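You operate a simulated robot arm through the tools that you are given. There is no shell and no other tool. Be economical: measure what you need, move in short steps, check, and stop when the job is done.

You run a simulated two-armed robot. Do the job below in one go: nothing can be reset, and whatever is moved stays where it is left.

JOB
Put the white cup in the inside of the clear basin. Take the green roller sleeve and put it on the right stand shelf. Pick up the blue-label bottle with the red cap with one hand, pass it to the other hand and put it on the top of the long steel bench. Open the upper drawer of the blue bench, take the orange tape measure on the top of the long steel bench and put it away in the inside of the upper drawer of the blue bench, then shut the drawer. Open the sample cabinet door, take the bare small bottle from the top shelf of the sample cabinet and leave it on top of the blue rack bottle plate, then shut the door. Do these in any order. Set down upright: white cup, green roller sleeve, blue-label bottle with the red cap, orange tape measure, bare small bottle.
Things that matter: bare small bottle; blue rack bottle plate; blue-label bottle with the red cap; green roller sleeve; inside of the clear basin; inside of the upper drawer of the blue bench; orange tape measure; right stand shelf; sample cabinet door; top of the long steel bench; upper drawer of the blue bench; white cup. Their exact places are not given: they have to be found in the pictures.

Only the result counts: the job must be done as asked and must still hold three seconds after the hand-in. Knocking over, shifting, dropping, spilling or breaking anything else fails it. Lids that push on must go on centred and level and be pressed home; caps that screw on are set level and turned clockwise until they are tight.

ROBOT AND FRAMES
Two 7-joint arms with two-finger parallel grippers on one trunk, on a base that drives. Base frame: it is fixed to the floor where the robot stands at the start and does not move with it; the origin is under the middle of the robot, x ahead of it, y to its left, z up; the surface under the hand at the start is at about z = 0.85. Readings come in m, rad, newtons and seconds.
The left shoulder is at the start at [0.11, 0.169, 1.511], the right one opposite. With the tool pointing down near the work surface each hand reaches from about 0.38 to 0.72 m from the robot's upright axis, wherever it stands, measured 20 degrees to its own side. Places, roughly: bare small bottle (7x7x22 cm) [0.4, -2.5, 0.5]; blue rack bottle plate (9x9x4 cm) [-1, 0.9, 0.9]; blue-label bottle with the red cap (7x7x22 cm) [0.8, -0.1, 0.9]; green roller sleeve (5x5x11 cm) [0.7, -0.1, 0.9]; inside of the clear basin [0.2, 1.1, 0.9]; inside of the upper drawer of the blue bench [-1.1, -8.1, 0.6]; orange tape measure (8x4x7 cm) [0.6, -2.2, 0.9]; right stand shelf [-2.3, -2.3, 0.4]; sample cabinet door [0.2, -2.6, 0.4]; top of the long steel bench [0.5, -3.7, 0.8]; upper drawer of the blue bench [-1.1, -8, 0.7]; white cup (6x6x8 cm) [0.5, 0, 0.9]. Payload 1.57 kg a hand.
Tool frame (each hand has its own): the origin (TCP) lies between the finger pads and is the grasp point; the fingertips stand 0.03 m ahead of it; z points along the fingers, y is the line along which they close. Largest opening 0.08 m; finger width 0.017, thickness 0.012; the body of the gripper, 0.04 by 0.082 m, starts 0.08 m behind the TCP.
Orientation is told as [roll, pitch, yaw] about the base's x, y, z axes, in that order, counted from this pose: with the fingers straight down and closing along the base's y, the tool's x points along the base's -x, its y along +y and its z along -z.

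CONTROLS
- The arms move only by the tool servo_tool. It takes "left_plan", "right_plan" or both (then of equal length, played together; a hand with none holds still); each is a list that holds one entry, the list of rows, each a list of 7 numbers: the turn, a rotation vector about the tool's x, y, z in units of 5 degrees (1.0 is 5 degrees), then the shift along the tool's x, y, z in units of 25 mm (1.0 is 25 mm), then the finger opening in m, from 0 to 0.08. In form: [[[rx, ry, rz, dx, dy, dz, fingers], ...]]. A call has 1 to 20 rows; each row shifts and turns the commanded pose from where the row before left it, along the tool's axes as they then stand. A call with a number of a shift or a turn outside -1 to 1 is refused whole. A row lasts 0.2 s, in which the tool goes at most 0.05 m and 0.15 rad; a call with a longer step from one row to the next is refused whole, and so is a gripper value outside its range. Where a pose cannot be reached the arm comes as near as it can. A force on the tool above 40 N (or 10 N above the force at the start of the call, whichever is more), or a blocked arm, ends the call early, and 0.2 s more pass. Each finger travels about 0.072 m/s and halts on what it meets, pressing with about 34 N; the grip force reading is that of the motor and also rises with nothing between the fingers. The clock runs only during rows and for 0.2 s after the last one: add rows that do not move to give the fingers time. It gives the time, the measured TCP pose, the force on the tool (base axes), the opening and the grip force at its end, in the units of the frame above (readings bear some noise), with the torque about the TCP (base axes, N m) and any sound that the robot's microphone picked up, and new pictures: "views" is both (left out), scene, wrist or none (wrist: the cameras of the hands that moved).
- Cameras (640 x 400 px; columns grow to the right, rows downward): "scene" is now at [0.1337, 0.0325, 1.7007]; the picture's right is [0.57, -0.82, -0.00], its down [-0.72, -0.50, -0.47] and it looks along [0.39, 0.27, -0.88] (base axes); focal length 258 px, centre (320, 200). "left" rides on the left gripper at [0.072, 0.007, -0.122] in its tool frame; the picture's right is [-0.09, 1.00, 0.00], its down [-0.84, -0.08, -0.54] and it looks along [-0.54, -0.05, 0.84] (tool axes); focal length 238 px, centre (320, 200). "right" rides on the right gripper at [0.072, -0.006, -0.122] in its tool frame; the picture's right is [0.09, 1.00, 0.00], its down [-0.84, 0.08, -0.54] and it looks along [-0.54, 0.05, 0.84] (tool axes); focal length 238 px, centre (320, 200).
- slide_trunk(by): slides the trunk up (or, below 0, down) by that many m; the arms and the scene camera ride with it, the base frame stays. It gives what a move gives, with no picture.
- drive_base(legs): drives the robot by 1 to 6 legs, each [ahead, left, turn to the left] in m, m and rad, along the robot's own axes; the way and the turn of a leg run together, so that a leg with both is an arc; at most 1.5 m and 3.142 rad a leg. The arms and the cameras ride along, it lands a little off, and it stops where it bumps. It gives what a move gives, and a new picture of the scene camera.
- turn_head(pan, tilt): turns the head with the scene camera to pan (to the left, within 1.501 rad either way) and tilt (down, from -0.506 to 1.204), counted from straight ahead of the robot. It gives what a move gives, and a new picture of the scene camera.
- point_at(camera, pixels): there is no depth. For up to 12 entries [column, row, z] of the newest picture of that camera ("zoom" is the newest enlarged one), the place [x, y] in the base frame at which the ray of that pixel passes the height z, good to about 0.002 m, but the place of the scene camera against the robot may be out by one fixed shift of up to 0.025 m in any direction. It takes no simulated time.
- close_up(camera, box): a new picture of the part [left, top, right, bottom] of that camera's present view, enlarged. It takes no simulated time.
- hand_in(): hands the job in; it is judged then, once.

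Keep the steps short. Do not move on a guess: measure, check each grasp and each placing, and mend mistakes. In all there are 145 turns and 260 pictures (those below and enlarged ones count). Leave the grippers open and the arms clear of the work at the hand-in unless told otherwise, and finish with a single line.

The tools are called after ">>>" by a JSON object that holds its "api" and its "payload". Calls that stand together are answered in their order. servo_tool: Moves the arms, as the interface text tells. Its arguments: {"type":"object","properties":{"left_plan":{"type":"array","items":{"type":"array","items":{"type":"array","items":{"type":"number"}}}},"right_plan":{"type":"array","items":{"type":"array","items":{"type":"array","items":{"type":"number"}}}},"views":{"type":"string","enum":["both","scene","wrist","none"]}},"required":[]} The other tools are called the same way: slide_trunk (by) slides the trunk up or down; drive_base (legs) drives the base; turn_head (pan, tilt) turns the head that bears the scene camera; point_at (camera, pixels) gives the place at which the rays of pixels pass given heights; close_up (camera, box) takes an enlarged picture of a part of a camera's view; hand_in () hands the job in.

At the start:

```text
t: 0.0
left_eef_pos: [0.4978, 0.5075, 1.0006]
left_tcp_rot: [0.0, -0.001, 0.001]
left_force: [0.4, -0.4, -0.3]
left_moment: [-0.01, -0.02, 0.03]
left_finger_gap: 0.0799
left_grasp_force: 0.0
right_eef_pos: [0.708, -0.0713, 1.1213]
right_tcp_rot: [0.0, 0.001, -0.001]
right_force: [0.3, 0.8, 0.4]
right_moment: [-0.01, 0.04, -0.02]
right_finger_gap: 0.0802
right_grasp_force: 0.1
trunk travel left (down, up): [-0.825, 0.065]
robot x, y, heading: [0.0024, 0.0026, -0.001]
head pan, tilt: [0.609, 1.079]
```

scene: 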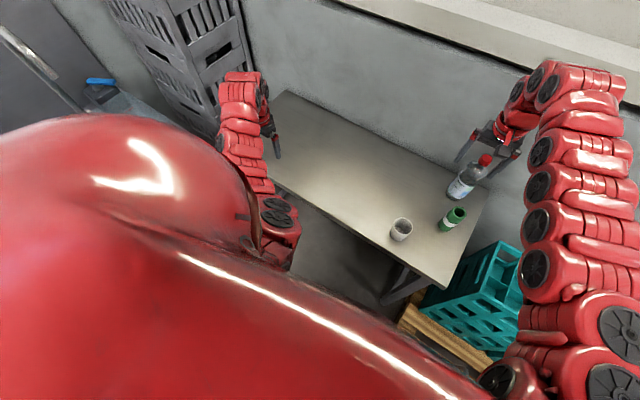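
right: 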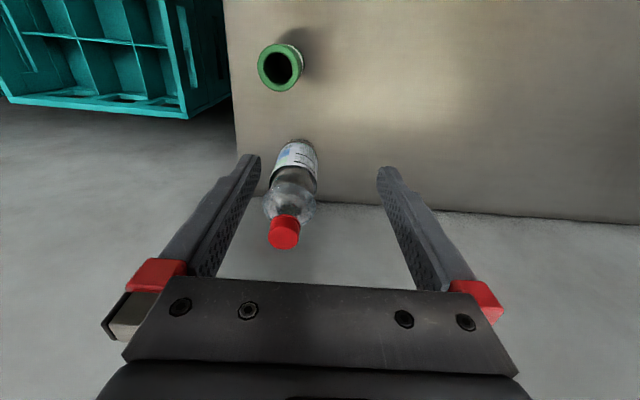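
left: 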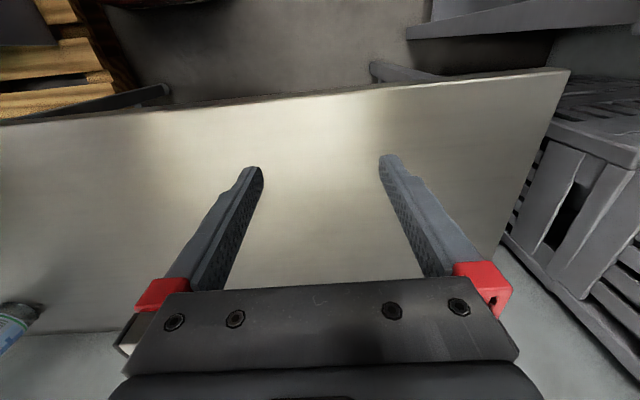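

I see the cup, the green sleeve and the red-capped bottle on the near table. I'll measure them in both the wrist and scene pictures.

>>> {"api": "point_at", "payload": {"camera": "right", "pixels": [[280, 67, 0.96], [285, 232, 1.07], [297, 152, 0.85], [302, 50, 0.85], [225, 0, 0.85], [240, 195, 0.85]]}}

>>> {"api": "point_at", "payload": {"camera": "scene", "pixels": [[402, 223, 0.93], [400, 237, 0.85], [459, 211, 0.96], [446, 229, 0.85], [486, 159, 1.07], [454, 197, 0.85], [490, 185, 0.85], [445, 288, 0.85], [280, 92, 0.85]]}}

>>> {"api": "close_up", "payload": {"camera": "scene", "box": [360, 130, 520, 260]}}

>>> {"api": "turn_head", "payload": {"pan": 1.2, "tilt": 0.5}}

```text
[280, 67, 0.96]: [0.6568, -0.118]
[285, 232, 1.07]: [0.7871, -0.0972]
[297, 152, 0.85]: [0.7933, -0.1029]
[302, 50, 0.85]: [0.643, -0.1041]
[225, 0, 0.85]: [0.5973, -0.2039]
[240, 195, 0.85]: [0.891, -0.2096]
```

```text
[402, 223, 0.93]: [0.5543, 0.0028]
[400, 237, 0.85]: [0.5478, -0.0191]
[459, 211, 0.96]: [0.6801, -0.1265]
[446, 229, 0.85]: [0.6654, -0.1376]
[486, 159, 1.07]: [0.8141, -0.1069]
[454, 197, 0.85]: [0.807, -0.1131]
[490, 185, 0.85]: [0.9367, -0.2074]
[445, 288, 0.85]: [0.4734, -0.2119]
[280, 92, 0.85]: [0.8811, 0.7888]
```

```text
3.08 times, centred on (440, 195) of scene
```

zoom: 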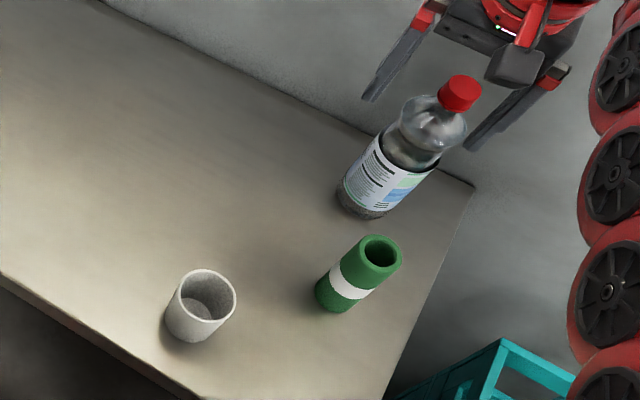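

```text
t: 1.0
left_eef_pos: [0.4978, 0.5089, 1.0014]
left_tcp_rot: [-0.001, 0.0, 0.0]
left_force: [0.2, 0.0, 0.6]
left_moment: [0.0, 0.0, -0.03]
left_finger_gap: 0.0801
left_grasp_force: 0.0
right_eef_pos: [0.7082, -0.0708, 1.1211]
right_tcp_rot: [0.0, 0.0, 0.0]
right_force: [-1.0, 0.2, -0.1]
right_moment: [0.02, 0.03, 0.01]
right_finger_gap: 0.0802
right_grasp_force: 0.1
trunk travel left (down, up): [-0.825, 0.065]
robot x, y, heading: [-0.0007, -0.004, 0.003]
head pan, tilt: [1.201, 0.499]
```

scene: 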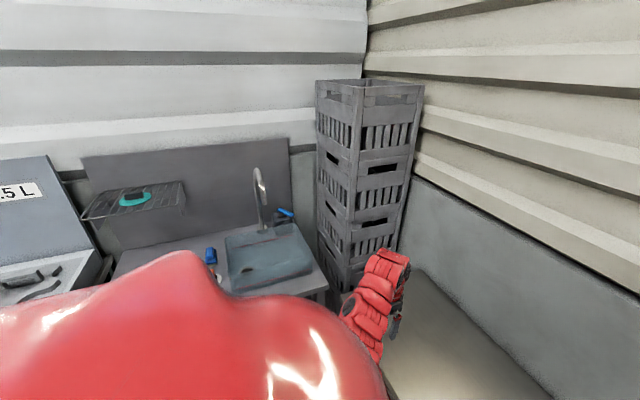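

The basin stands to the left. I'll look further left and to the right to map the room.

>>> {"api": "turn_head", "payload": {"pan": 1.5, "tilt": 0.6}}

>>> {"api": "turn_head", "payload": {"pan": -1.4, "tilt": 0.4}}

>>> {"api": "turn_head", "payload": {"pan": -0.2, "tilt": 0.9}}

```text
t: 1.8
left_eef_pos: [0.4964, 0.5083, 0.9992]
left_tcp_rot: [0.0, -0.001, 0.0]
left_force: [-0.1, 0.2, -0.3]
left_moment: [0.02, -0.01, -0.02]
left_finger_gap: 0.0797
left_grasp_force: 0.0
right_eef_pos: [0.7075, -0.0711, 1.1218]
right_tcp_rot: [0.001, 0.0, 0.0]
right_force: [0.3, -0.4, 0.0]
right_moment: [-0.02, 0.01, -0.02]
right_finger_gap: 0.0801
right_grasp_force: 0.1
trunk travel left (down, up): [-0.825, 0.065]
robot x, y, heading: [-0.0005, 0.0001, -0.002]
head pan, tilt: [1.499, 0.6]
```

scene: 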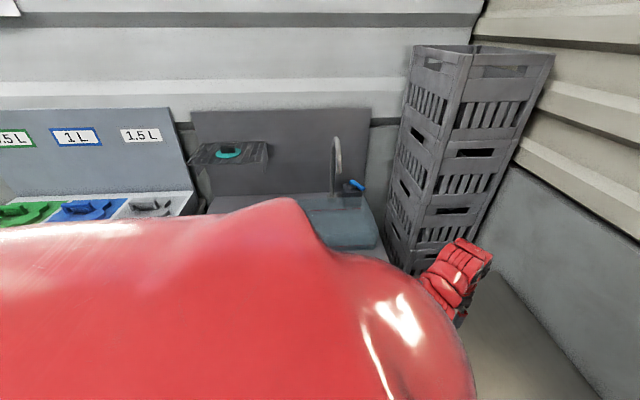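

```text
t: 4.3
left_eef_pos: [0.4983, 0.5092, 1.0006]
left_tcp_rot: [0.0, -0.001, 0.002]
left_force: [-0.6, 0.1, -0.2]
left_moment: [-0.01, 0.01, 0.02]
left_finger_gap: 0.08
left_grasp_force: 0.0
right_eef_pos: [0.7086, -0.0722, 1.1214]
right_tcp_rot: [0.001, -0.001, 0.0]
right_force: [-1.1, 0.0, 0.1]
right_moment: [0.0, 0.02, -0.02]
right_finger_gap: 0.0801
right_grasp_force: 0.1
trunk travel left (down, up): [-0.825, 0.065]
robot x, y, heading: [-0.0005, 0.0002, -0.001]
head pan, tilt: [-1.4, 0.4]
```

scene: 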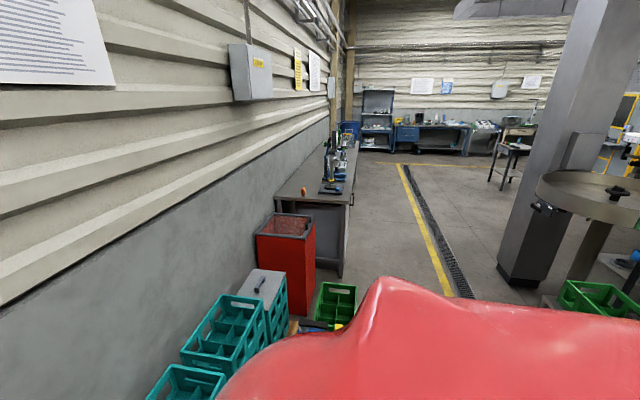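

```text
t: 5.7
left_eef_pos: [0.4973, 0.5087, 1.0]
left_tcp_rot: [-0.001, 0.001, 0.002]
left_force: [-0.3, 1.0, 0.8]
left_moment: [-0.02, 0.02, 0.02]
left_finger_gap: 0.08
left_grasp_force: 0.0
right_eef_pos: [0.7069, -0.0721, 1.122]
right_tcp_rot: [0.0, 0.002, 0.0]
right_force: [0.2, 0.5, -0.2]
right_moment: [-0.01, 0.0, -0.03]
right_finger_gap: 0.0802
right_grasp_force: 0.0
trunk travel left (down, up): [-0.825, 0.065]
robot x, y, heading: [-0.0021, 0.0011, -0.005]
head pan, tilt: [-0.201, 0.901]
```

scene: 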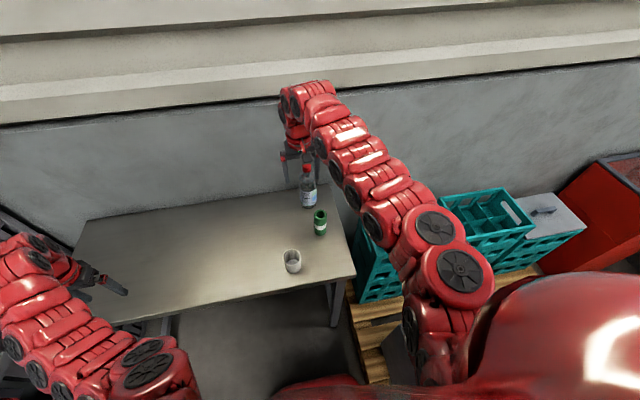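

Head view confirms positions. Now move the right hand over the red cap (about [0.790, -0.101]), staying at the present height.

>>> {"api": "servo_tool", "payload": {"right_plan": [[[0, 0, 0, -0.9, -0.3, 0, 0.08], [0, 0, 0, -0.9, -0.3, 0, 0.08], [0, 0, 0, -0.9, -0.3, 0, 0.08], [0, 0, 0, -0.6, -0.26, 0, 0.08], [0, 0, 0, 0, 0, 0, 0.08]]], "views": "wrist"}}

```text
t: 6.9
left_eef_pos: [0.4974, 0.5088, 1.0001]
left_tcp_rot: [-0.002, 0.0, 0.0]
left_force: [-1.0, -0.6, 0.4]
left_moment: [0.02, 0.04, 0.01]
left_finger_gap: 0.0798
left_grasp_force: 0.0
right_eef_pos: [0.724, -0.0822, 1.1226]
right_tcp_rot: [0.0, -0.001, 0.001]
right_force: [0.1, 0.1, 0.4]
right_moment: [0.01, 0.01, 0.0]
right_finger_gap: 0.0802
right_grasp_force: 0.1
right hand out of reach, approached as far as the arm can: row 1, 2, 3, 4
trunk travel left (down, up): [-0.825, 0.065]
robot x, y, heading: [-0.0034, -0.0007, 0.006]
head pan, tilt: [-0.201, 0.901]
```

right: 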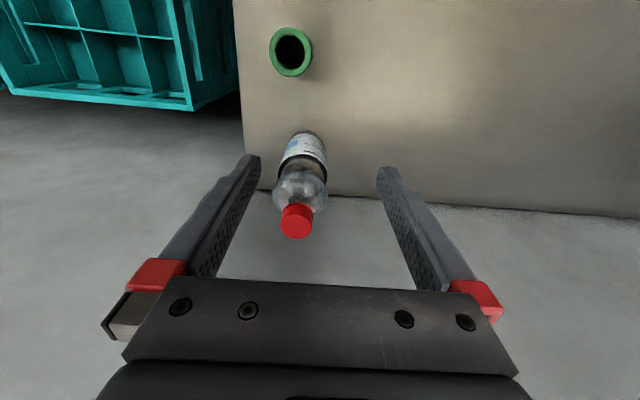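

The hand stopped at its reach limit (x 0.724). I'll drive 0.09 m closer to the table; the fingertips (1.09) still clear the cap (1.07).

>>> {"api": "drive_base", "payload": {"legs": [[0.09, 0, 0]]}}

>>> {"api": "servo_tool", "payload": {"right_plan": [[[0, 0, 0, 0, 0, 0, 0.08]]], "views": "wrist"}}

```text
t: 8.0
left_eef_pos: [0.5869, 0.5091, 1.0011]
left_tcp_rot: [-0.001, -0.003, 0.001]
left_force: [0.1, 0.0, 0.0]
left_moment: [0.01, 0.02, -0.03]
left_finger_gap: 0.0797
left_grasp_force: 0.1
right_eef_pos: [0.813, -0.0833, 1.1238]
right_tcp_rot: [0.0, -0.001, 0.001]
right_force: [0.2, -0.1, 0.0]
right_moment: [0.0, 0.01, -0.01]
right_finger_gap: 0.0798
right_grasp_force: 0.0
trunk travel left (down, up): [-0.825, 0.065]
robot x, y, heading: [0.09, 0.0011, 0.0]
head pan, tilt: [-0.201, 0.901]
```

scene: 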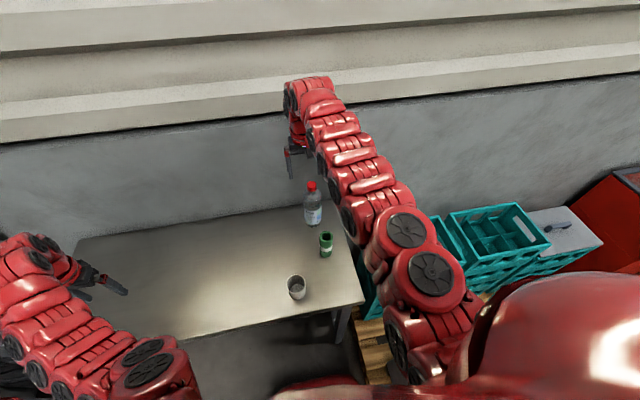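

```text
t: 8.4
left_eef_pos: [0.5855, 0.5092, 1.0011]
left_tcp_rot: [0.001, -0.003, 0.002]
left_force: [-0.2, 0.3, -0.6]
left_moment: [-0.02, 0.0, 0.01]
left_finger_gap: 0.08
left_grasp_force: 0.0
right_eef_pos: [0.8128, -0.0823, 1.124]
right_tcp_rot: [0.0, -0.002, -0.002]
right_force: [-0.8, 0.6, -0.7]
right_moment: [0.01, -0.04, 0.0]
right_finger_gap: 0.0799
right_grasp_force: 0.0
trunk travel left (down, up): [-0.825, 0.065]
robot x, y, heading: [0.0902, -0.001, 0.0]
head pan, tilt: [-0.201, 0.901]
```

right: 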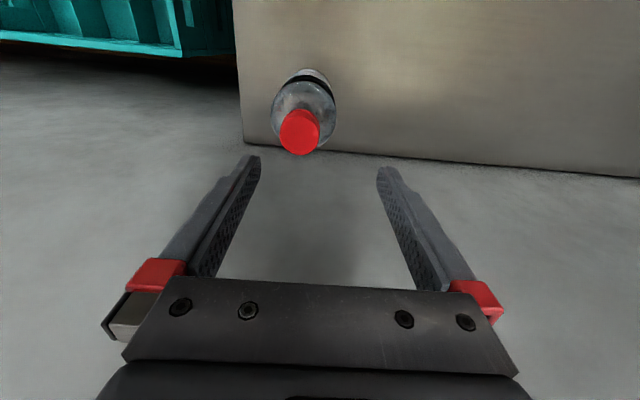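

Cap top is at about (300,133). Measure it at z 1.07.

>>> {"api": "point_at", "payload": {"camera": "right", "pixels": [[300, 135, 1.07], [300, 117, 1.07], [300, 152, 1.07], [300, 133, 1.06]]}}

```text
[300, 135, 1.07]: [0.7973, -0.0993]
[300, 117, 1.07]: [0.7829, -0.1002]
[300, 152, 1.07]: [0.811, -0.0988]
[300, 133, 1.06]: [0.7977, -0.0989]
```

Centre the right hand over the cap at [0.796, -0.100] and lower to about z 1.085 first.

>>> {"api": "servo_tool", "payload": {"right_plan": [[[0, 0, 0, 0.68, -0.7, 0, 0.08], [0, 0, 0, 0, 0, 0, 0.08]]], "views": "wrist"}}

```text
t: 9.0
left_eef_pos: [0.5869, 0.5104, 0.9994]
left_tcp_rot: [-0.002, 0.001, 0.003]
left_force: [1.0, 0.4, -0.8]
left_moment: [-0.05, -0.03, 0.02]
left_finger_gap: 0.08
left_grasp_force: 0.0
right_eef_pos: [0.7956, -0.099, 1.1213]
right_tcp_rot: [-0.001, 0.0, 0.002]
right_force: [-0.5, 0.9, 0.2]
right_moment: [-0.05, -0.02, -0.03]
right_finger_gap: 0.08
right_grasp_force: 0.1
trunk travel left (down, up): [-0.825, 0.065]
robot x, y, heading: [0.09, 0.0005, -0.002]
head pan, tilt: [-0.201, 0.901]
```

right: 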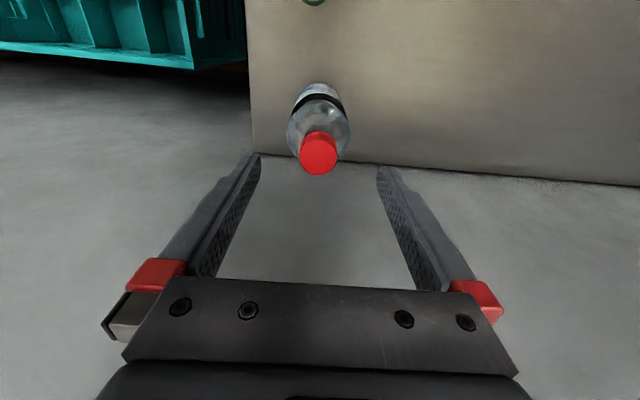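

Centred. Lower 0.056 m so the tips reach about z 1.035, then close on the cap.

>>> {"api": "servo_tool", "payload": {"right_plan": [[[0, 0, 0, 0, 0, 0.8, 0.08], [0, 0, 0, 0, 0, 0.8, 0.08], [0, 0, 0, 0, 0, 0.64, 0.08], [0, 0, 0, 0, 0, 0, 0.04], [0, 0, 0, 0, 0, 0, 0.02], [0, 0, 0, 0, 0, 0, 0.015], [0, 0, 0, 0, 0, 0, 0.015], [0, 0, 0, 0, 0, 0, 0.015]]], "views": "wrist"}}

```text
t: 10.8
left_eef_pos: [0.5874, 0.5099, 1.0013]
left_tcp_rot: [0.0, 0.001, 0.002]
left_force: [0.0, -1.0, -0.1]
left_moment: [0.0, -0.01, 0.02]
left_finger_gap: 0.0799
left_grasp_force: 0.1
right_eef_pos: [0.7977, -0.1, 1.0662]
right_tcp_rot: [-0.002, 0.003, 0.0]
right_force: [-2.4, 0.1, 0.1]
right_moment: [-0.02, 0.26, -0.05]
right_finger_gap: 0.0303
right_grasp_force: 34.2
trunk travel left (down, up): [-0.825, 0.065]
robot x, y, heading: [0.0887, -0.0028, 0.005]
head pan, tilt: [-0.201, 0.901]
```

right: 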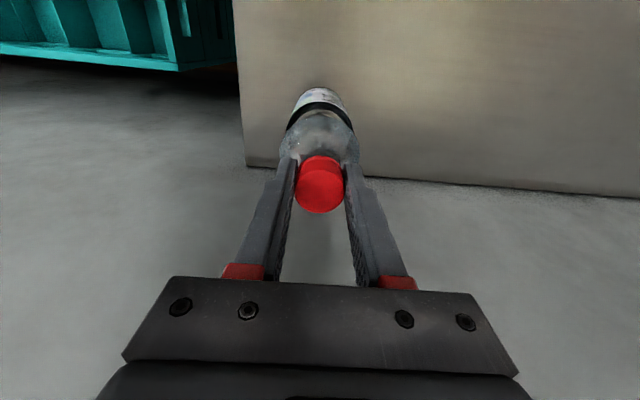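

Grip holds the cap (gap 0.030, force 34). Lift it 0.15 m and shift it right, clear of the cup area.

>>> {"api": "servo_tool", "payload": {"right_plan": [[[0, 0, 0, 0, 0, -0.5, 0.015], [0, 0, 0, 0, 0, -1, 0.015], [0, 0, 0, 0, 0, -1, 0.015], [0, 0, 0, 0, 0, -1, 0.015], [0, 0, 0, 0, 0, -1, 0.015], [0, 0, 0, 0.4, -0.9, -0.8, 0.015], [0, 0, 0, 0.4, -0.9, -0.7, 0.015], [0, 0, 0, 0.4, -0.9, 0, 0.015], [0, 0, 0, 0.4, -0.9, 0, 0.015], [0, 0, 0, 0.4, -0.9, 0, 0.015], [0, 0, 0, 0, 0, 0, 0.015]]], "views": "both"}}

```text
t: 13.2
left_eef_pos: [0.589, 0.5099, 0.9987]
left_tcp_rot: [-0.001, 0.001, 0.003]
left_force: [-0.7, 1.0, -0.6]
left_moment: [0.0, -0.02, 0.0]
left_finger_gap: 0.08
left_grasp_force: 0.0
right_eef_pos: [0.7513, -0.2118, 1.2189]
right_tcp_rot: [0.001, 0.003, 0.0]
right_force: [-0.2, 1.0, -5.3]
right_moment: [0.04, 0.02, 0.01]
right_finger_gap: 0.0304
right_grasp_force: 34.0
trunk travel left (down, up): [-0.825, 0.065]
robot x, y, heading: [0.0867, 0.0002, 0.003]
head pan, tilt: [-0.201, 0.901]
```

scene: 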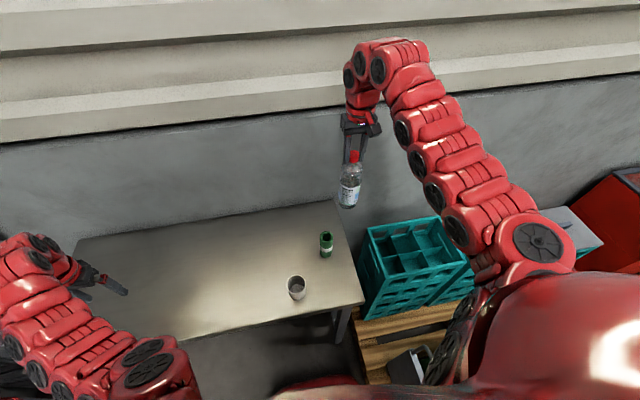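
right: 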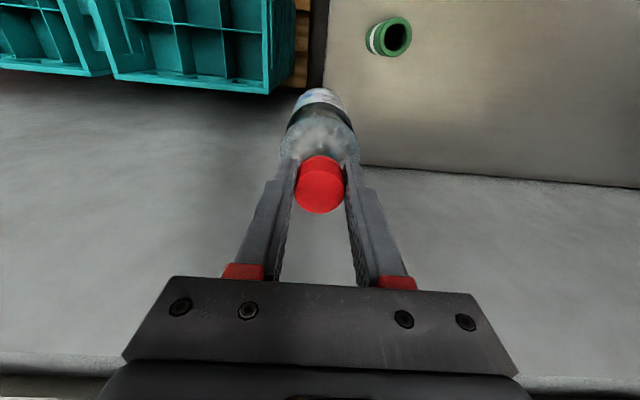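

The bottle hangs securely. Now bring the left hand near the cup at z 1.0 (tips 0.97, above the cup's 0.93).

>>> {"api": "servo_tool", "payload": {"left_plan": [[[0, 0, 0, 0.12, -1, 0, 0.08], [0, 0, 0, 0.12, -1, 0, 0.08], [0, 0, 0, 0.12, -1, 0, 0.08], [0, 0, 0, 0.12, -1, 0, 0.08], [0, 0, 0, 0.12, -1, 0, 0.08], [0, 0, 0, 0.12, -1, 0, 0.08], [0, 0, 0, 0.12, -1, 0, 0.08], [0, 0, 0, 0.12, -1, 0, 0.08], [0, 0, 0, 0.12, -1, 0, 0.08], [0, 0, 0, 0.12, -1, 0, 0.08], [0, 0, 0, 0.12, -1, 0, 0.08], [0, 0, 0, 0.12, -1, 0, 0.08], [0, 0, 0, 0.12, -1, 0, 0.08], [0, 0, 0, 0.12, -1, 0, 0.08], [0, 0, 0, 0.12, -1, 0, 0.08], [0, 0, 0, 0.12, -1, 0, 0.08], [0, 0, 0, 0.12, -1, 0, 0.08], [0, 0, 0, 0.12, -1, 0, 0.08], [0, 0, 0, 0, 0, 0, 0.08]]], "views": "wrist"}}

```text
t: 17.2
left_eef_pos: [0.5334, 0.0581, 1.0007]
left_tcp_rot: [-0.001, -0.001, 0.003]
left_force: [-0.4, 0.8, 0.9]
left_moment: [-0.01, -0.02, 0.03]
left_finger_gap: 0.08
left_grasp_force: 0.0
right_eef_pos: [0.7508, -0.2117, 1.2177]
right_tcp_rot: [0.001, 0.001, -0.001]
right_force: [-0.1, 0.1, -5.1]
right_moment: [-0.01, 0.04, 0.0]
right_finger_gap: 0.0302
right_grasp_force: 33.6
trunk travel left (down, up): [-0.825, 0.065]
robot x, y, heading: [0.0928, -0.0004, -0.0]
head pan, tilt: [-0.201, 0.901]
```

left: 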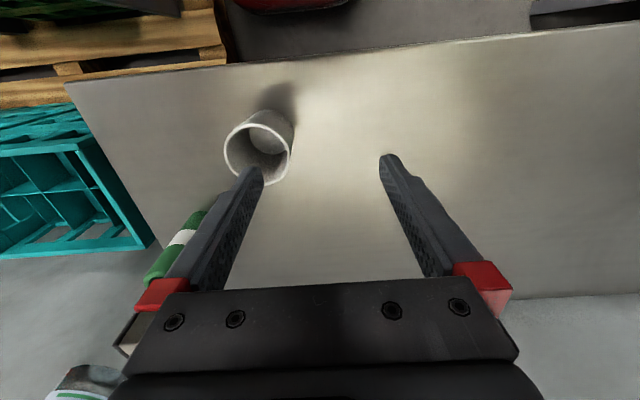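

>>> {"api": "point_at", "payload": {"camera": "left", "pixels": [[258, 152, 0.93], [225, 150, 0.93], [292, 155, 0.93], [258, 185, 0.93], [262, 112, 0.93]]}}

```text
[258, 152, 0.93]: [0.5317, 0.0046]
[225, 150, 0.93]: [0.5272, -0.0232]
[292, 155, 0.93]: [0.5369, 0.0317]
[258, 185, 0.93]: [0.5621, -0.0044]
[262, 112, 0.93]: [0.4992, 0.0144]
```

Cup centre is [0.531, 0.0045]. Move over it, descend to z 0.905, and close.

>>> {"api": "servo_tool", "payload": {"left_plan": [[[0, 0, 0, 0.1, -0.72, 0, 0.08], [0, 0, 0, 0, -0.72, 0, 0.08], [0, 0, 0, 0, -0.7, 0, 0.08], [0, 0, 0, 0, 0, 0, 0.08], [0, 0, 0, 0, 0, 0.9, 0.08], [0, 0, 0, 0, 0, 0.9, 0.08], [0, 0, 0, 0, 0, 1, 0.08], [0, 0, 0, 0, 0, 1, 0.08], [0, 0, 0, 0, 0, 0, 0.05], [0, 0, 0, 0, 0, 0, 0.04], [0, 0, 0, 0, 0, 0, 0.04], [0, 0, 0, 0, 0, 0, 0.04]]], "views": "wrist"}}

```text
t: 19.8
left_eef_pos: [0.5323, 0.0046, 0.9064]
left_tcp_rot: [0.001, 0.0, 0.002]
left_force: [-0.2, -0.1, 1.6]
left_moment: [0.02, -0.08, 0.02]
left_finger_gap: 0.0575
left_grasp_force: 34.1
right_eef_pos: [0.7511, -0.2116, 1.2183]
right_tcp_rot: [0.001, 0.003, 0.0]
right_force: [0.1, 0.2, -4.4]
right_moment: [0.03, -0.01, 0.01]
right_finger_gap: 0.0304
right_grasp_force: 34.2
trunk travel left (down, up): [-0.825, 0.065]
robot x, y, heading: [0.0951, -0.0009, 0.003]
head pan, tilt: [-0.201, 0.901]
```

left: 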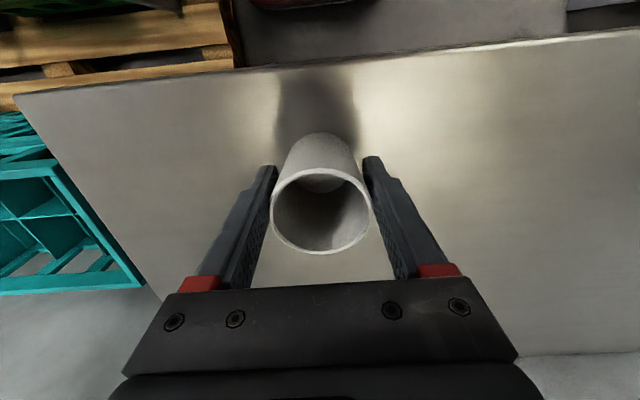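

Cup gripped (gap 0.0575). Lift it to about 1.15 while pulling the right hand back and outward.

>>> {"api": "servo_tool", "payload": {"left_plan": [[[0, 0, 0, 0, 0, -0.5, 0.04], [0, 0, 0, 0, 0, -1, 0.04], [0, 0, 0, 0, 0, -1, 0.04], [0, 0, 0, 0, 0, -1, 0.04], [0, 0, 0, 0, 0, -1, 0.04], [0, 0, 0, 0, 0.5, -1, 0.04], [0, 0, 0, 0, 1, -1, 0.04], [0, 0, 0, 0, 1, -1, 0.04], [0, 0, 0, 0, 1, -1, 0.04], [0, 0, 0, 0, 1, -1, 0.04], [0, 0, 0, 0, 1, -1, 0.04], [0, 0, 0, 0, 1, 0, 0.04], [0, 0, 0, 0, 1, 0, 0.04], [0, 0, 0, 0, 0, 0, 0.04]]], "right_plan": [[[0, 0, 0, 0, 0, -0.5, 0.015], [0, 0, 0, 0, 0, -1, 0.015], [0, 0, 0, 0.5, -0.5, -1, 0.015], [0, 0, 0, 0.6, -0.5, 0, 0.015], [0, 0, 0, 0.6, -0.5, 0, 0.015], [0, 0, 0, 0.6, -0.5, 0, 0.015], [0, 0, 0, 0.6, -0.5, 0, 0.015], [0, 0, 0, 0.6, -0.5, 0, 0.015], [0, 0, 0, 0.6, -0.5, 0, 0.015], [0, 0, 0, 0.6, -0.5, 0, 0.015], [0, 0, 0, 0.6, 0, 0, 0.015], [0, 0, 0, 0.6, 0, 0, 0.015], [0, 0, 0, 0.6, 0, 0, 0.015], [0, 0, 0, 0, 0, 0, 0.015]]], "views": "none"}}

>>> {"api": "drive_base", "payload": {"legs": [[-0.4, 0, 0], [0, 0, 1.571]]}}

>>> {"api": "turn_head", "payload": {"pan": -0.3, "tilt": 0.7}}

```text
t: 22.8
left_eef_pos: [0.5053, 0.1775, 1.0693]
left_tcp_rot: [-0.045, -0.012, 0.038]
left_force: [0.1, 0.6, -0.2]
left_moment: [-0.02, 0.03, 0.0]
left_finger_gap: 0.0574
left_grasp_force: 34.2
left hand out of reach, approached as far as the arm can: row 6, 7, 8, 9, 10, 11, 12
right_eef_pos: [0.6857, -0.3356, 1.2435]
right_tcp_rot: [0.005, 0.003, 0.001]
right_force: [0.2, 1.1, -5.1]
right_moment: [0.03, 0.05, 0.01]
right_finger_gap: 0.0305
right_grasp_force: 34.1
right hand out of reach, approached as far as the arm can: row 3, 4, 5, 6, 7, 8, 9, 10, 11, 12, 13
trunk travel left (down, up): [-0.825, 0.065]
robot x, y, heading: [0.0881, 0.001, 0.007]
head pan, tilt: [-0.201, 0.901]
```

```text
t: 29.1
left_eef_pos: [-0.4656, 0.4174, 1.0694]
left_tcp_rot: [-0.046, -0.011, 1.596]
left_force: [0.7, -0.7, -0.6]
left_moment: [0.04, 0.0, 0.0]
left_finger_gap: 0.057
left_grasp_force: 34.0
right_eef_pos: [0.0474, 0.5923, 1.2437]
right_tcp_rot: [0.001, 0.003, 1.561]
right_force: [0.0, 0.2, -4.9]
right_moment: [-0.02, 0.02, -0.01]
right_finger_gap: 0.03
right_grasp_force: 33.8
trunk travel left (down, up): [-0.825, 0.065]
robot x, y, heading: [-0.2955, 0.003, 1.556]
head pan, tilt: [-0.201, 0.901]
```

scene: 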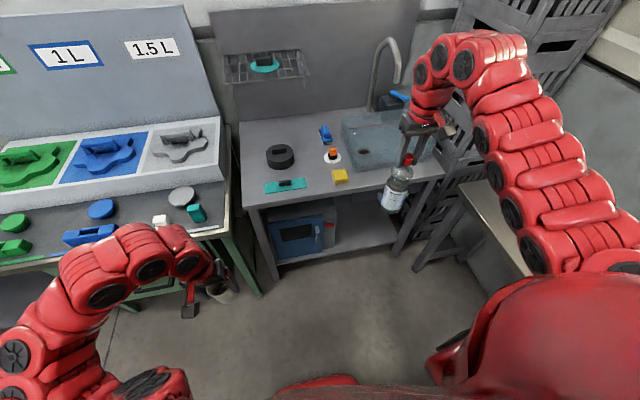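

```text
t: 29.8
left_eef_pos: [-0.4678, 0.4177, 1.0701]
left_tcp_rot: [-0.045, -0.012, 1.597]
left_force: [0.0, 0.8, -0.8]
left_moment: [-0.03, 0.01, 0.03]
left_finger_gap: 0.0571
left_grasp_force: 34.2
right_eef_pos: [0.0484, 0.5924, 1.2432]
right_tcp_rot: [0.0, 0.003, 1.56]
right_force: [0.0, 0.1, -4.7]
right_moment: [-0.01, 0.01, -0.02]
right_finger_gap: 0.0302
right_grasp_force: 34.6
trunk travel left (down, up): [-0.825, 0.065]
robot x, y, heading: [-0.2923, 0.0038, 1.561]
head pan, tilt: [-0.3, 0.7]
```

scene: 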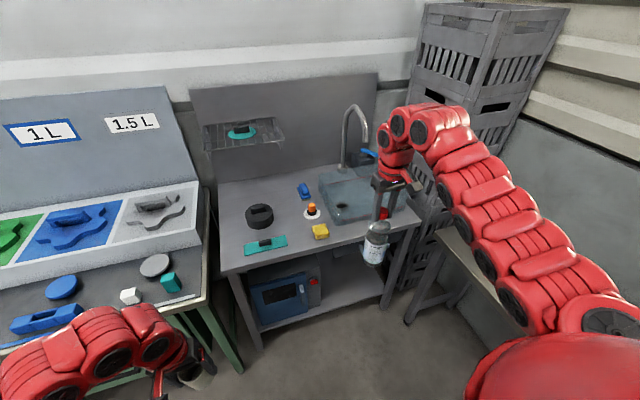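

The basin is around (358,192) with a faucet behind it. Zoom in.

>>> {"api": "close_up", "payload": {"camera": "scene", "box": [220, 80, 440, 280]}}

>>> {"api": "close_up", "payload": {"camera": "scene", "box": [0, 180, 220, 340]}}

>>> {"api": "point_at", "payload": {"camera": "scene", "pixels": [[319, 170, 0.95], [337, 213, 0.95], [375, 162, 0.95], [340, 222, 0.85], [230, 273, 0.85], [392, 222, 0.85], [320, 232, 0.87], [312, 212, 0.87], [63, 290, 0.9]]}}

```text
2.00 times, centred on (330, 180) of scene
```

zoom: 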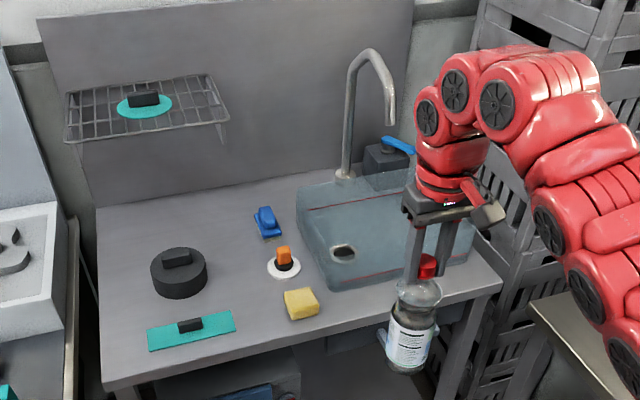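

```text
2.50 times, centred on (110, 260) of scene
```

zoom: 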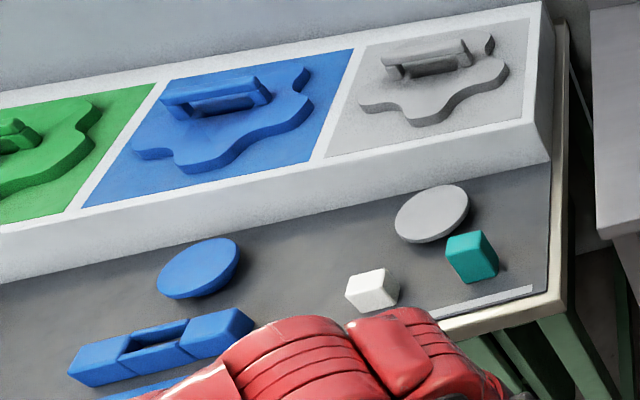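

```text
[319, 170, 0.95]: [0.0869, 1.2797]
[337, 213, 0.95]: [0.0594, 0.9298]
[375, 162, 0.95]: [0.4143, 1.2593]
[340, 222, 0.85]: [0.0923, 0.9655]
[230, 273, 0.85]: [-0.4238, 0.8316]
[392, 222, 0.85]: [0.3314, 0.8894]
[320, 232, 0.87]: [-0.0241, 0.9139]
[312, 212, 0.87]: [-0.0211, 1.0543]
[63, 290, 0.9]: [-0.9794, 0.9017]
```

The basin interior spans roughly x 0.08–0.40, y 0.93–1.25. I'll tuck the right hand (with bottle) back and outward and level the left hand before driving in.

>>> {"api": "servo_tool", "payload": {"right_plan": [[[0, 0, 0, 0, -0.5, 0.9, 0.015], [0, 0, 0, 0, -0.5, 0.9, 0.015], [0, 0, 0, 0, -0.5, 0.9, 0.015], [0, 0, 0, 0, -0.5, 0.9, 0.015], [0, 0, 0, 0.9, -0.3, 0.4, 0.015], [0, 0, 0, 0.9, -0.3, 0.4, 0.015], [0, 0, 0, 0.9, -0.3, 0.4, 0.015], [0, 0, 0, 0.9, -0.3, 0, 0.015], [0, 0, 0, 0.9, -0.3, 0, 0.015], [0, 0, 0, 0.9, -0.3, 0, 0.015], [0, 0, 0, 0.9, 0, 0, 0.015], [0, 0, 0, 0.9, 0, 0, 0.015], [0, 0, 0, 0, 0, 0, 0.015]]], "left_plan": [[[-0.5, 0.14, 0.4, -0.5, 0, 0, 0.04], [0, 0, 0, -0.5, 0, 0, 0.04], [0, 0, 0, -0.5, 0, 0, 0.04], [0, 0, 0, -0.5, 0, 0, 0.04], [0, 0, 0, 0, 0, 0, 0.04], [0, 0, 0, 0, 0, 0, 0.04], [0, 0, 0, 0, 0, 0, 0.04], [0, 0, 0, 0, 0, 0, 0.04], [0, 0, 0, 0, 0, 0, 0.04], [0, 0, 0, 0, 0, 0, 0.04], [0, 0, 0, 0, 0, 0, 0.04], [0, 0, 0, 0, 0, 0, 0.04], [0, 0, 0, 0, 0, 0, 0.04]]], "views": "scene"}}

```text
t: 32.6
left_eef_pos: [-0.4697, 0.4175, 1.0637]
left_tcp_rot: [-0.036, -0.014, 1.589]
left_force: [-0.1, 0.0, -0.8]
left_moment: [0.01, 0.03, -0.04]
left_finger_gap: 0.057
left_grasp_force: 34.2
left hand out of reach, approached as far as the arm can: row 1, 2, 3, 4
right_eef_pos: [0.0943, 0.5901, 1.1794]
right_tcp_rot: [0.002, 0.004, 1.562]
right_force: [0.0, -0.4, -5.4]
right_moment: [-0.01, -0.01, -0.03]
right_finger_gap: 0.0302
right_grasp_force: 34.3
right hand out of reach, approached as far as the arm can: row 1, 2, 3, 5, 6, 7, 8, 9, 10, 11, 12
trunk travel left (down, up): [-0.825, 0.065]
robot x, y, heading: [-0.2965, 0.0043, 1.563]
head pan, tilt: [-0.3, 0.7]
```

scene: 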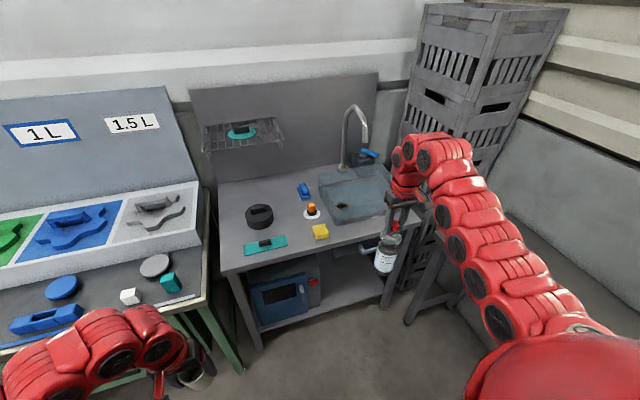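

Commands beyond reach accumulate, so I'll bring both commanded poses back into reach: left down 0.1, right forward 0.25.

>>> {"api": "servo_tool", "payload": {"right_plan": [[[0, 0, 0, -1, 0, 0, 0.015], [0, 0, 0, -1, 0, 0, 0.015], [0, 0, 0, -1, 0, 0, 0.015], [0, 0, 0, -1, 0, 0, 0.015], [0, 0, 0, -1, 0, 0, 0.015], [0, 0, 0, -1, 0, 0, 0.015], [0, 0, 0, -1, 0, 0, 0.015], [0, 0, 0, -1, 0, 0, 0.015], [0, 0, 0, -1, 0, 0, 0.015], [0, 0, 0, -1, 0, 0, 0.015], [0, 0, 0, 0, 0, 0, 0.015]]], "left_plan": [[[0, 0, 0, 0, 0, 1, 0.04], [0, 0, 0, 0, 0, 1, 0.04], [0, 0, 0, 0, 0, 1, 0.04], [0, 0, 0, 0, 0, 1, 0.04], [0, 0, 0, 0, 0, 0, 0.04], [0, 0, 0, 0, 0, 0, 0.04], [0, 0, 0, 0, 0, 0, 0.04], [0, 0, 0, 0, 0, 0, 0.04], [0, 0, 0, 0, 0, 0, 0.04], [0, 0, 0, 0, 0, 0, 0.04], [0, 0, 0, 0, 0, 0, 0.04]]], "views": "none"}}

>>> {"api": "drive_base", "payload": {"legs": [[0, 0, -0.778], [0.426, 0.247, 0]]}}

>>> {"api": "turn_head", "payload": {"pan": 0.2, "tilt": 0.85}}

```text
t: 35.0
left_eef_pos: [-0.4679, 0.4174, 0.9632]
left_tcp_rot: [-0.002, -0.001, 1.56]
left_force: [0.0, 0.5, 0.0]
left_moment: [-0.05, 0.01, -0.01]
left_finger_gap: 0.0567
left_grasp_force: 34.4
right_eef_pos: [0.0767, 0.6931, 1.1765]
right_tcp_rot: [0.0, 0.004, 1.561]
right_force: [-0.6, -0.6, -5.6]
right_moment: [-0.01, -0.03, -0.02]
right_finger_gap: 0.03
right_grasp_force: 33.5
right hand out of reach, approached as far as the arm can: row 4, 5, 6, 7, 8, 9, 10
trunk travel left (down, up): [-0.825, 0.065]
robot x, y, heading: [-0.2941, -0.001, 1.565]
head pan, tilt: [-0.3, 0.7]
```

```text
t: 40.0
left_eef_pos: [-0.0163, 0.9055, 0.9623]
left_tcp_rot: [-0.002, -0.001, 0.809]
left_force: [0.2, -0.6, 0.1]
left_moment: [0.0, 0.01, 0.0]
left_finger_gap: 0.0567
left_grasp_force: 34.7
right_eef_pos: [0.5697, 0.7346, 1.1778]
right_tcp_rot: [0.002, 0.003, 0.807]
right_force: [0.3, -0.1, -4.9]
right_moment: [0.01, 0.02, 0.0]
right_finger_gap: 0.0303
right_grasp_force: 33.5
trunk travel left (down, up): [-0.825, 0.065]
robot x, y, heading: [-0.1705, 0.4853, 0.802]
head pan, tilt: [-0.3, 0.7]
```

scene: 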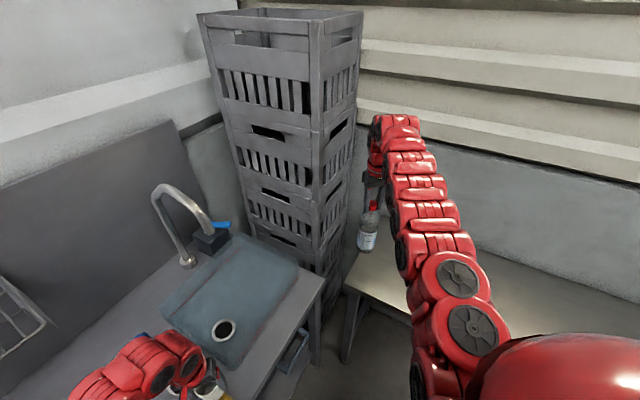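

```text
t: 40.9
left_eef_pos: [-0.0162, 0.9055, 0.9633]
left_tcp_rot: [-0.001, -0.002, 0.808]
left_force: [-0.1, -0.4, -0.9]
left_moment: [-0.01, 0.01, -0.04]
left_finger_gap: 0.0567
left_grasp_force: 33.6
right_eef_pos: [0.569, 0.7339, 1.1779]
right_tcp_rot: [0.001, 0.002, 0.806]
right_force: [-0.3, -0.2, -6.2]
right_moment: [-0.01, -0.01, 0.03]
right_finger_gap: 0.0306
right_grasp_force: 34.3
trunk travel left (down, up): [-0.825, 0.065]
robot x, y, heading: [-0.1714, 0.4847, 0.806]
head pan, tilt: [0.201, 0.85]
```

scene: 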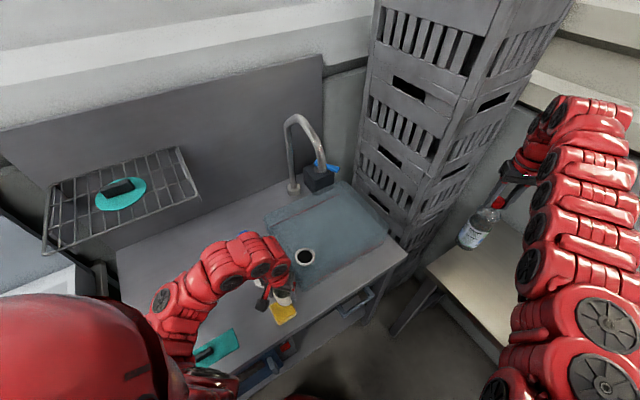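

The cup hangs just left of the basin. Raise it 0.09 and advance partway, then look with the left wrist camera.

>>> {"api": "servo_tool", "payload": {"left_plan": [[[0, 0, 0, 0, 0, -0.9, 0.04], [0, 0, 0, 0, 0, -0.9, 0.04], [0, 0, 0, 0, 0, -0.9, 0.04], [0, 0, 0, -0.5, 0, -0.9, 0.04], [0, 0, 0, -1, -0.2, 0, 0.04], [0, 0, 0, -1, -0.2, 0, 0.04], [0, 0, 0, -1, -0.2, 0, 0.04], [0, 0, 0, -1, -0.2, 0, 0.04], [0, 0, 0, -1, -0.2, 0, 0.04], [0, 0, 0, -1, -0.2, 0, 0.04], [0, 0, 0, 0, 0, 0, 0.04]]], "views": "both"}}

```text
t: 43.3
left_eef_pos: [-0.0128, 0.9073, 1.0439]
left_tcp_rot: [-0.009, -0.01, 0.807]
left_force: [-0.2, 0.3, -0.3]
left_moment: [0.0, -0.01, -0.02]
left_finger_gap: 0.0565
left_grasp_force: 33.8
left hand out of reach, approached as far as the arm can: row 4, 5, 6, 7, 8, 9, 10
right_eef_pos: [0.5698, 0.7345, 1.1777]
right_tcp_rot: [0.001, 0.003, 0.807]
right_force: [0.1, 0.0, -4.9]
right_moment: [-0.03, 0.03, 0.01]
right_finger_gap: 0.0301
right_grasp_force: 34.1
trunk travel left (down, up): [-0.825, 0.065]
robot x, y, heading: [-0.175, 0.4839, 0.811]
head pan, tilt: [0.201, 0.85]
```

scene: 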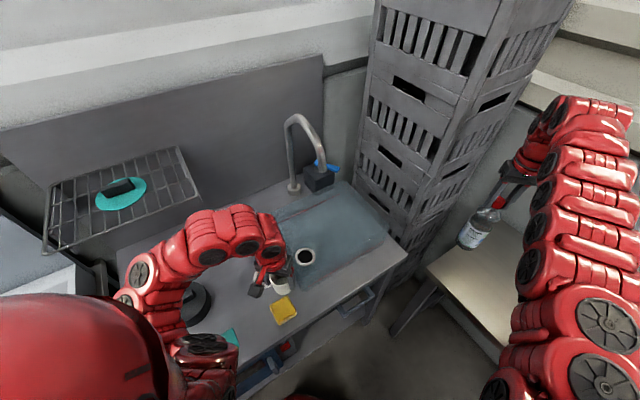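
left: 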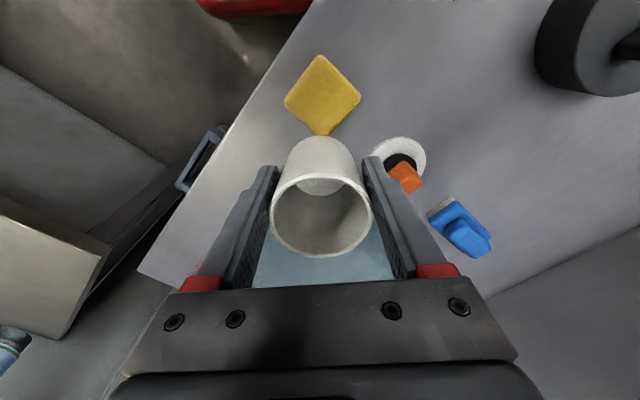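

The arm is at its high inner limit. Raise the trunk by 0.06, then lower the hand a little and reach forward.

>>> {"api": "slide_trunk", "payload": {"by": 0.06}}

>>> {"api": "servo_tool", "payload": {"left_plan": [[[0, 0, 0, 0, 0, 0.8, 0.04], [0, 0, 0, -0.5, 0, 0, 0.04], [0, 0, 0, -1, -0.2, 0, 0.04], [0, 0, 0, -1, -0.2, 0, 0.04], [0, 0, 0, -1, -0.2, 0, 0.04], [0, 0, 0, 0, 0, 0, 0.04]]], "views": "both"}}

```text
t: 44.3
left_eef_pos: [-0.013, 0.908, 1.1039]
left_tcp_rot: [-0.009, -0.011, 0.809]
left_force: [-0.2, -0.1, -1.1]
left_moment: [0.0, 0.0, 0.04]
left_finger_gap: 0.0568
left_grasp_force: 34.0
right_eef_pos: [0.5701, 0.7346, 1.2371]
right_tcp_rot: [0.002, 0.003, 0.804]
right_force: [-0.3, -0.4, -5.1]
right_moment: [0.0, -0.01, 0.02]
right_finger_gap: 0.0303
right_grasp_force: 33.9
trunk travel left (down, up): [-0.885, 0.005]
robot x, y, heading: [-0.1778, 0.4809, 0.807]
head pan, tilt: [0.201, 0.85]
```

```text
t: 45.7
left_eef_pos: [0.0591, 0.9613, 1.0785]
left_tcp_rot: [-0.012, -0.016, 0.806]
left_force: [-0.2, -0.9, -0.5]
left_moment: [0.0, -0.01, 0.01]
left_finger_gap: 0.057
left_grasp_force: 33.6
left hand out of reach, approached as far as the arm can: row 4, 5
right_eef_pos: [0.5693, 0.7347, 1.2376]
right_tcp_rot: [-0.002, 0.002, 0.807]
right_force: [0.0, -0.5, -4.9]
right_moment: [-0.02, 0.02, 0.02]
right_finger_gap: 0.0301
right_grasp_force: 33.7
trunk travel left (down, up): [-0.885, 0.005]
robot x, y, heading: [-0.1773, 0.4838, 0.809]
head pan, tilt: [0.201, 0.85]
```

scene: 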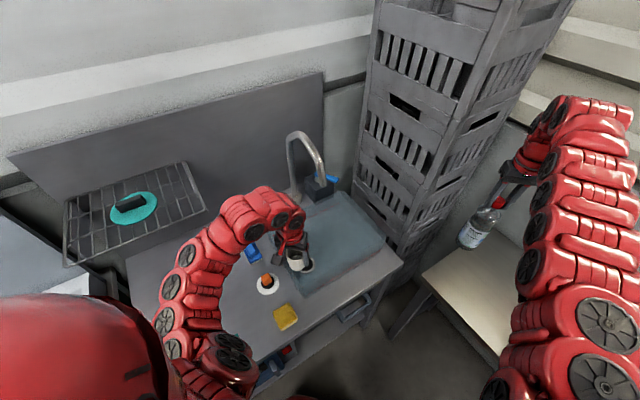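
left: 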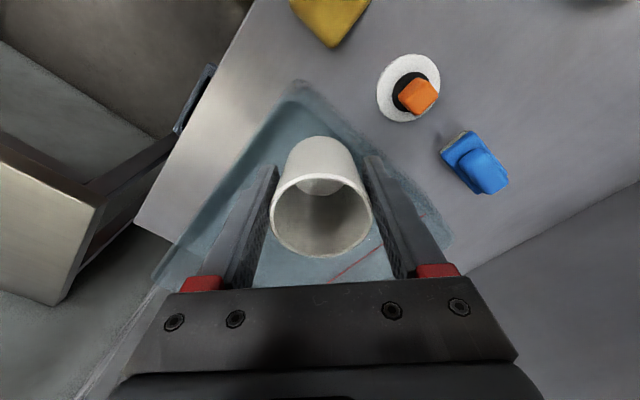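

>>> {"api": "point_at", "payload": {"camera": "left", "pixels": [[298, 82, 0.85], [152, 285, 0.85], [450, 240, 0.85], [299, 105, 0.85], [200, 255, 0.85], [415, 235, 0.85], [408, 85, 0.85], [210, 65, 0.85]]}}

>>> {"api": "close_up", "payload": {"camera": "scene", "box": [230, 110, 420, 310]}}

```text
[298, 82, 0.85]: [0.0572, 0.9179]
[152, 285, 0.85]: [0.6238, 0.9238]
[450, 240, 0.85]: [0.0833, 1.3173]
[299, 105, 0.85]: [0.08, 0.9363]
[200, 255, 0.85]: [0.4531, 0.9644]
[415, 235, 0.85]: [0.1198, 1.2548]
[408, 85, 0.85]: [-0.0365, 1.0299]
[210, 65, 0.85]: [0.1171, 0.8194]
```

```text
2.00 times, centred on (325, 210) of scene
```

zoom: 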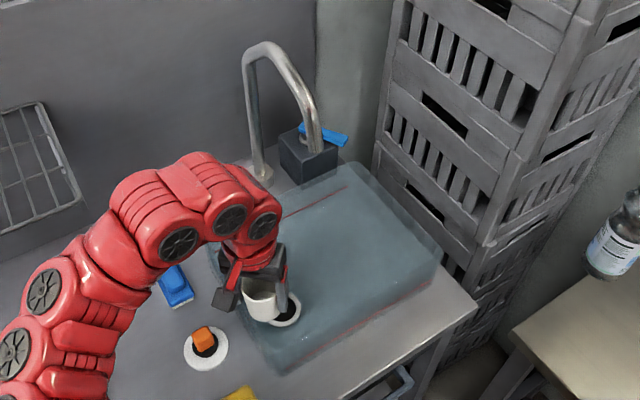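

>>> {"api": "point_at", "payload": {"camera": "scene", "pixels": [[324, 185, 1.05], [324, 185, 1.15], [293, 194, 0.87], [305, 262, 0.87], [291, 141, 1.2], [291, 141, 1.1], [387, 243, 0.9], [350, 195, 0.9], [300, 294, 0.9]]}}

```text
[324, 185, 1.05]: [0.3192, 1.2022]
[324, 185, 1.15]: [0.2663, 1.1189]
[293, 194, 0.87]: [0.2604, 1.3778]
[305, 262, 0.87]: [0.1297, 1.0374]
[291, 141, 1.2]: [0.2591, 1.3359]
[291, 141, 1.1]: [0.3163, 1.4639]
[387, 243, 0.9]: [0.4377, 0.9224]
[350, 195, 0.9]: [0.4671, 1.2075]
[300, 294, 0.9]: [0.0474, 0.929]
```

Place at about [0.20, 1.02], away from the drain (≈[0.11,1.03]) and in front of the spout (y≥1.1). Lower slightly and move forward.

>>> {"api": "servo_tool", "payload": {"left_plan": [[[0, 0, 0, 0, 0, 0.8, 0.04], [0, 0, 0, -0.8, -0.35, 0.3, 0.04], [0, 0, 0, -0.9, -0.35, 0, 0.04], [0, 0, 0, -0.9, -0.35, 0, 0.04], [0, 0, 0, -0.9, -0.35, 0, 0.04], [0, 0, 0, -0.8, -0.35, 0, 0.04], [0, 0, 0, -0.8, -0.35, 0, 0.04], [0, 0, 0, -0.65, -0.2, 0, 0.04], [0, 0, 0, 0, 0, 0, 0.04]]], "views": "both"}}

```text
t: 47.7
left_eef_pos: [0.2003, 1.0232, 1.0528]
left_tcp_rot: [-0.009, -0.01, 0.808]
left_force: [-0.8, -0.6, -0.5]
left_moment: [0.0, 0.04, 0.02]
left_finger_gap: 0.0563
left_grasp_force: 33.9
right_eef_pos: [0.5698, 0.734, 1.2368]
right_tcp_rot: [0.001, 0.003, 0.806]
right_force: [-0.4, 0.5, -5.0]
right_moment: [-0.01, 0.01, 0.0]
right_finger_gap: 0.0301
right_grasp_force: 34.2
trunk travel left (down, up): [-0.885, 0.005]
robot x, y, heading: [-0.1747, 0.4809, 0.806]
head pan, tilt: [0.201, 0.85]
```

scene: 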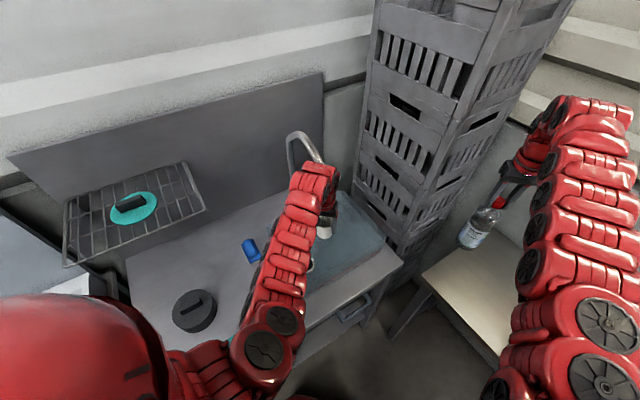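
left: 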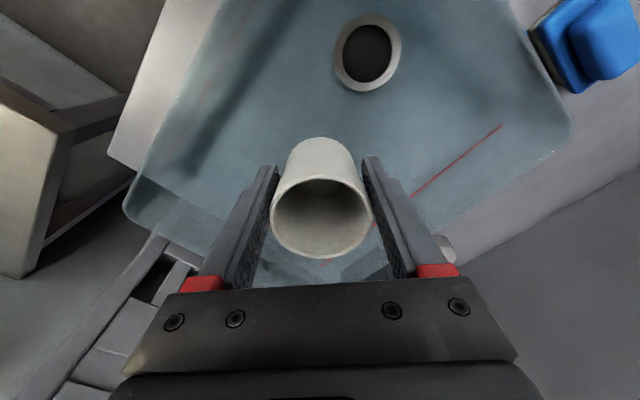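

Well inside the basin. Lower 0.10 m.

>>> {"api": "servo_tool", "payload": {"left_plan": [[[0, 0, 0, 0, 0, 0.8, 0.04], [0, 0, 0, 0, 0, 0.8, 0.04], [0, 0, 0, 0, 0, 0.8, 0.04], [0, 0, 0, 0, 0, 0.8, 0.04], [0, 0, 0, 0, 0, 0.4, 0.04], [0, 0, 0, 0, 0, 0.4, 0.04], [0, 0, 0, 0, 0, 0, 0.04]]], "views": "wrist"}}

```text
t: 49.3
left_eef_pos: [0.2001, 1.0234, 0.9548]
left_tcp_rot: [-0.008, -0.01, 0.808]
left_force: [-0.4, -0.3, -0.8]
left_moment: [0.03, -0.03, 0.05]
left_finger_gap: 0.0564
left_grasp_force: 33.7
right_eef_pos: [0.5699, 0.7335, 1.2373]
right_tcp_rot: [0.002, 0.003, 0.807]
right_force: [0.1, -0.1, -4.3]
right_moment: [-0.04, 0.0, 0.02]
right_finger_gap: 0.0304
right_grasp_force: 34.1
trunk travel left (down, up): [-0.885, 0.005]
robot x, y, heading: [-0.1767, 0.4825, 0.807]
head pan, tilt: [0.201, 0.85]
```

left: 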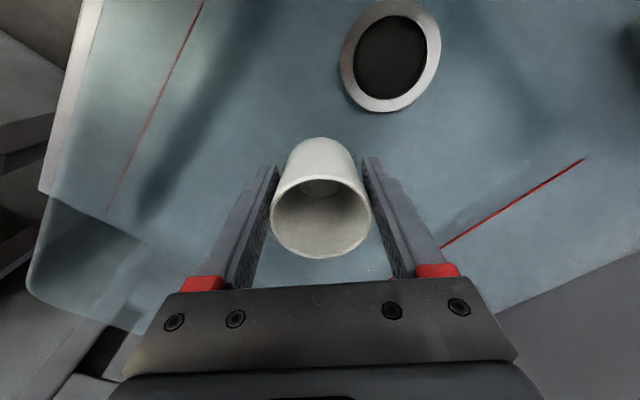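

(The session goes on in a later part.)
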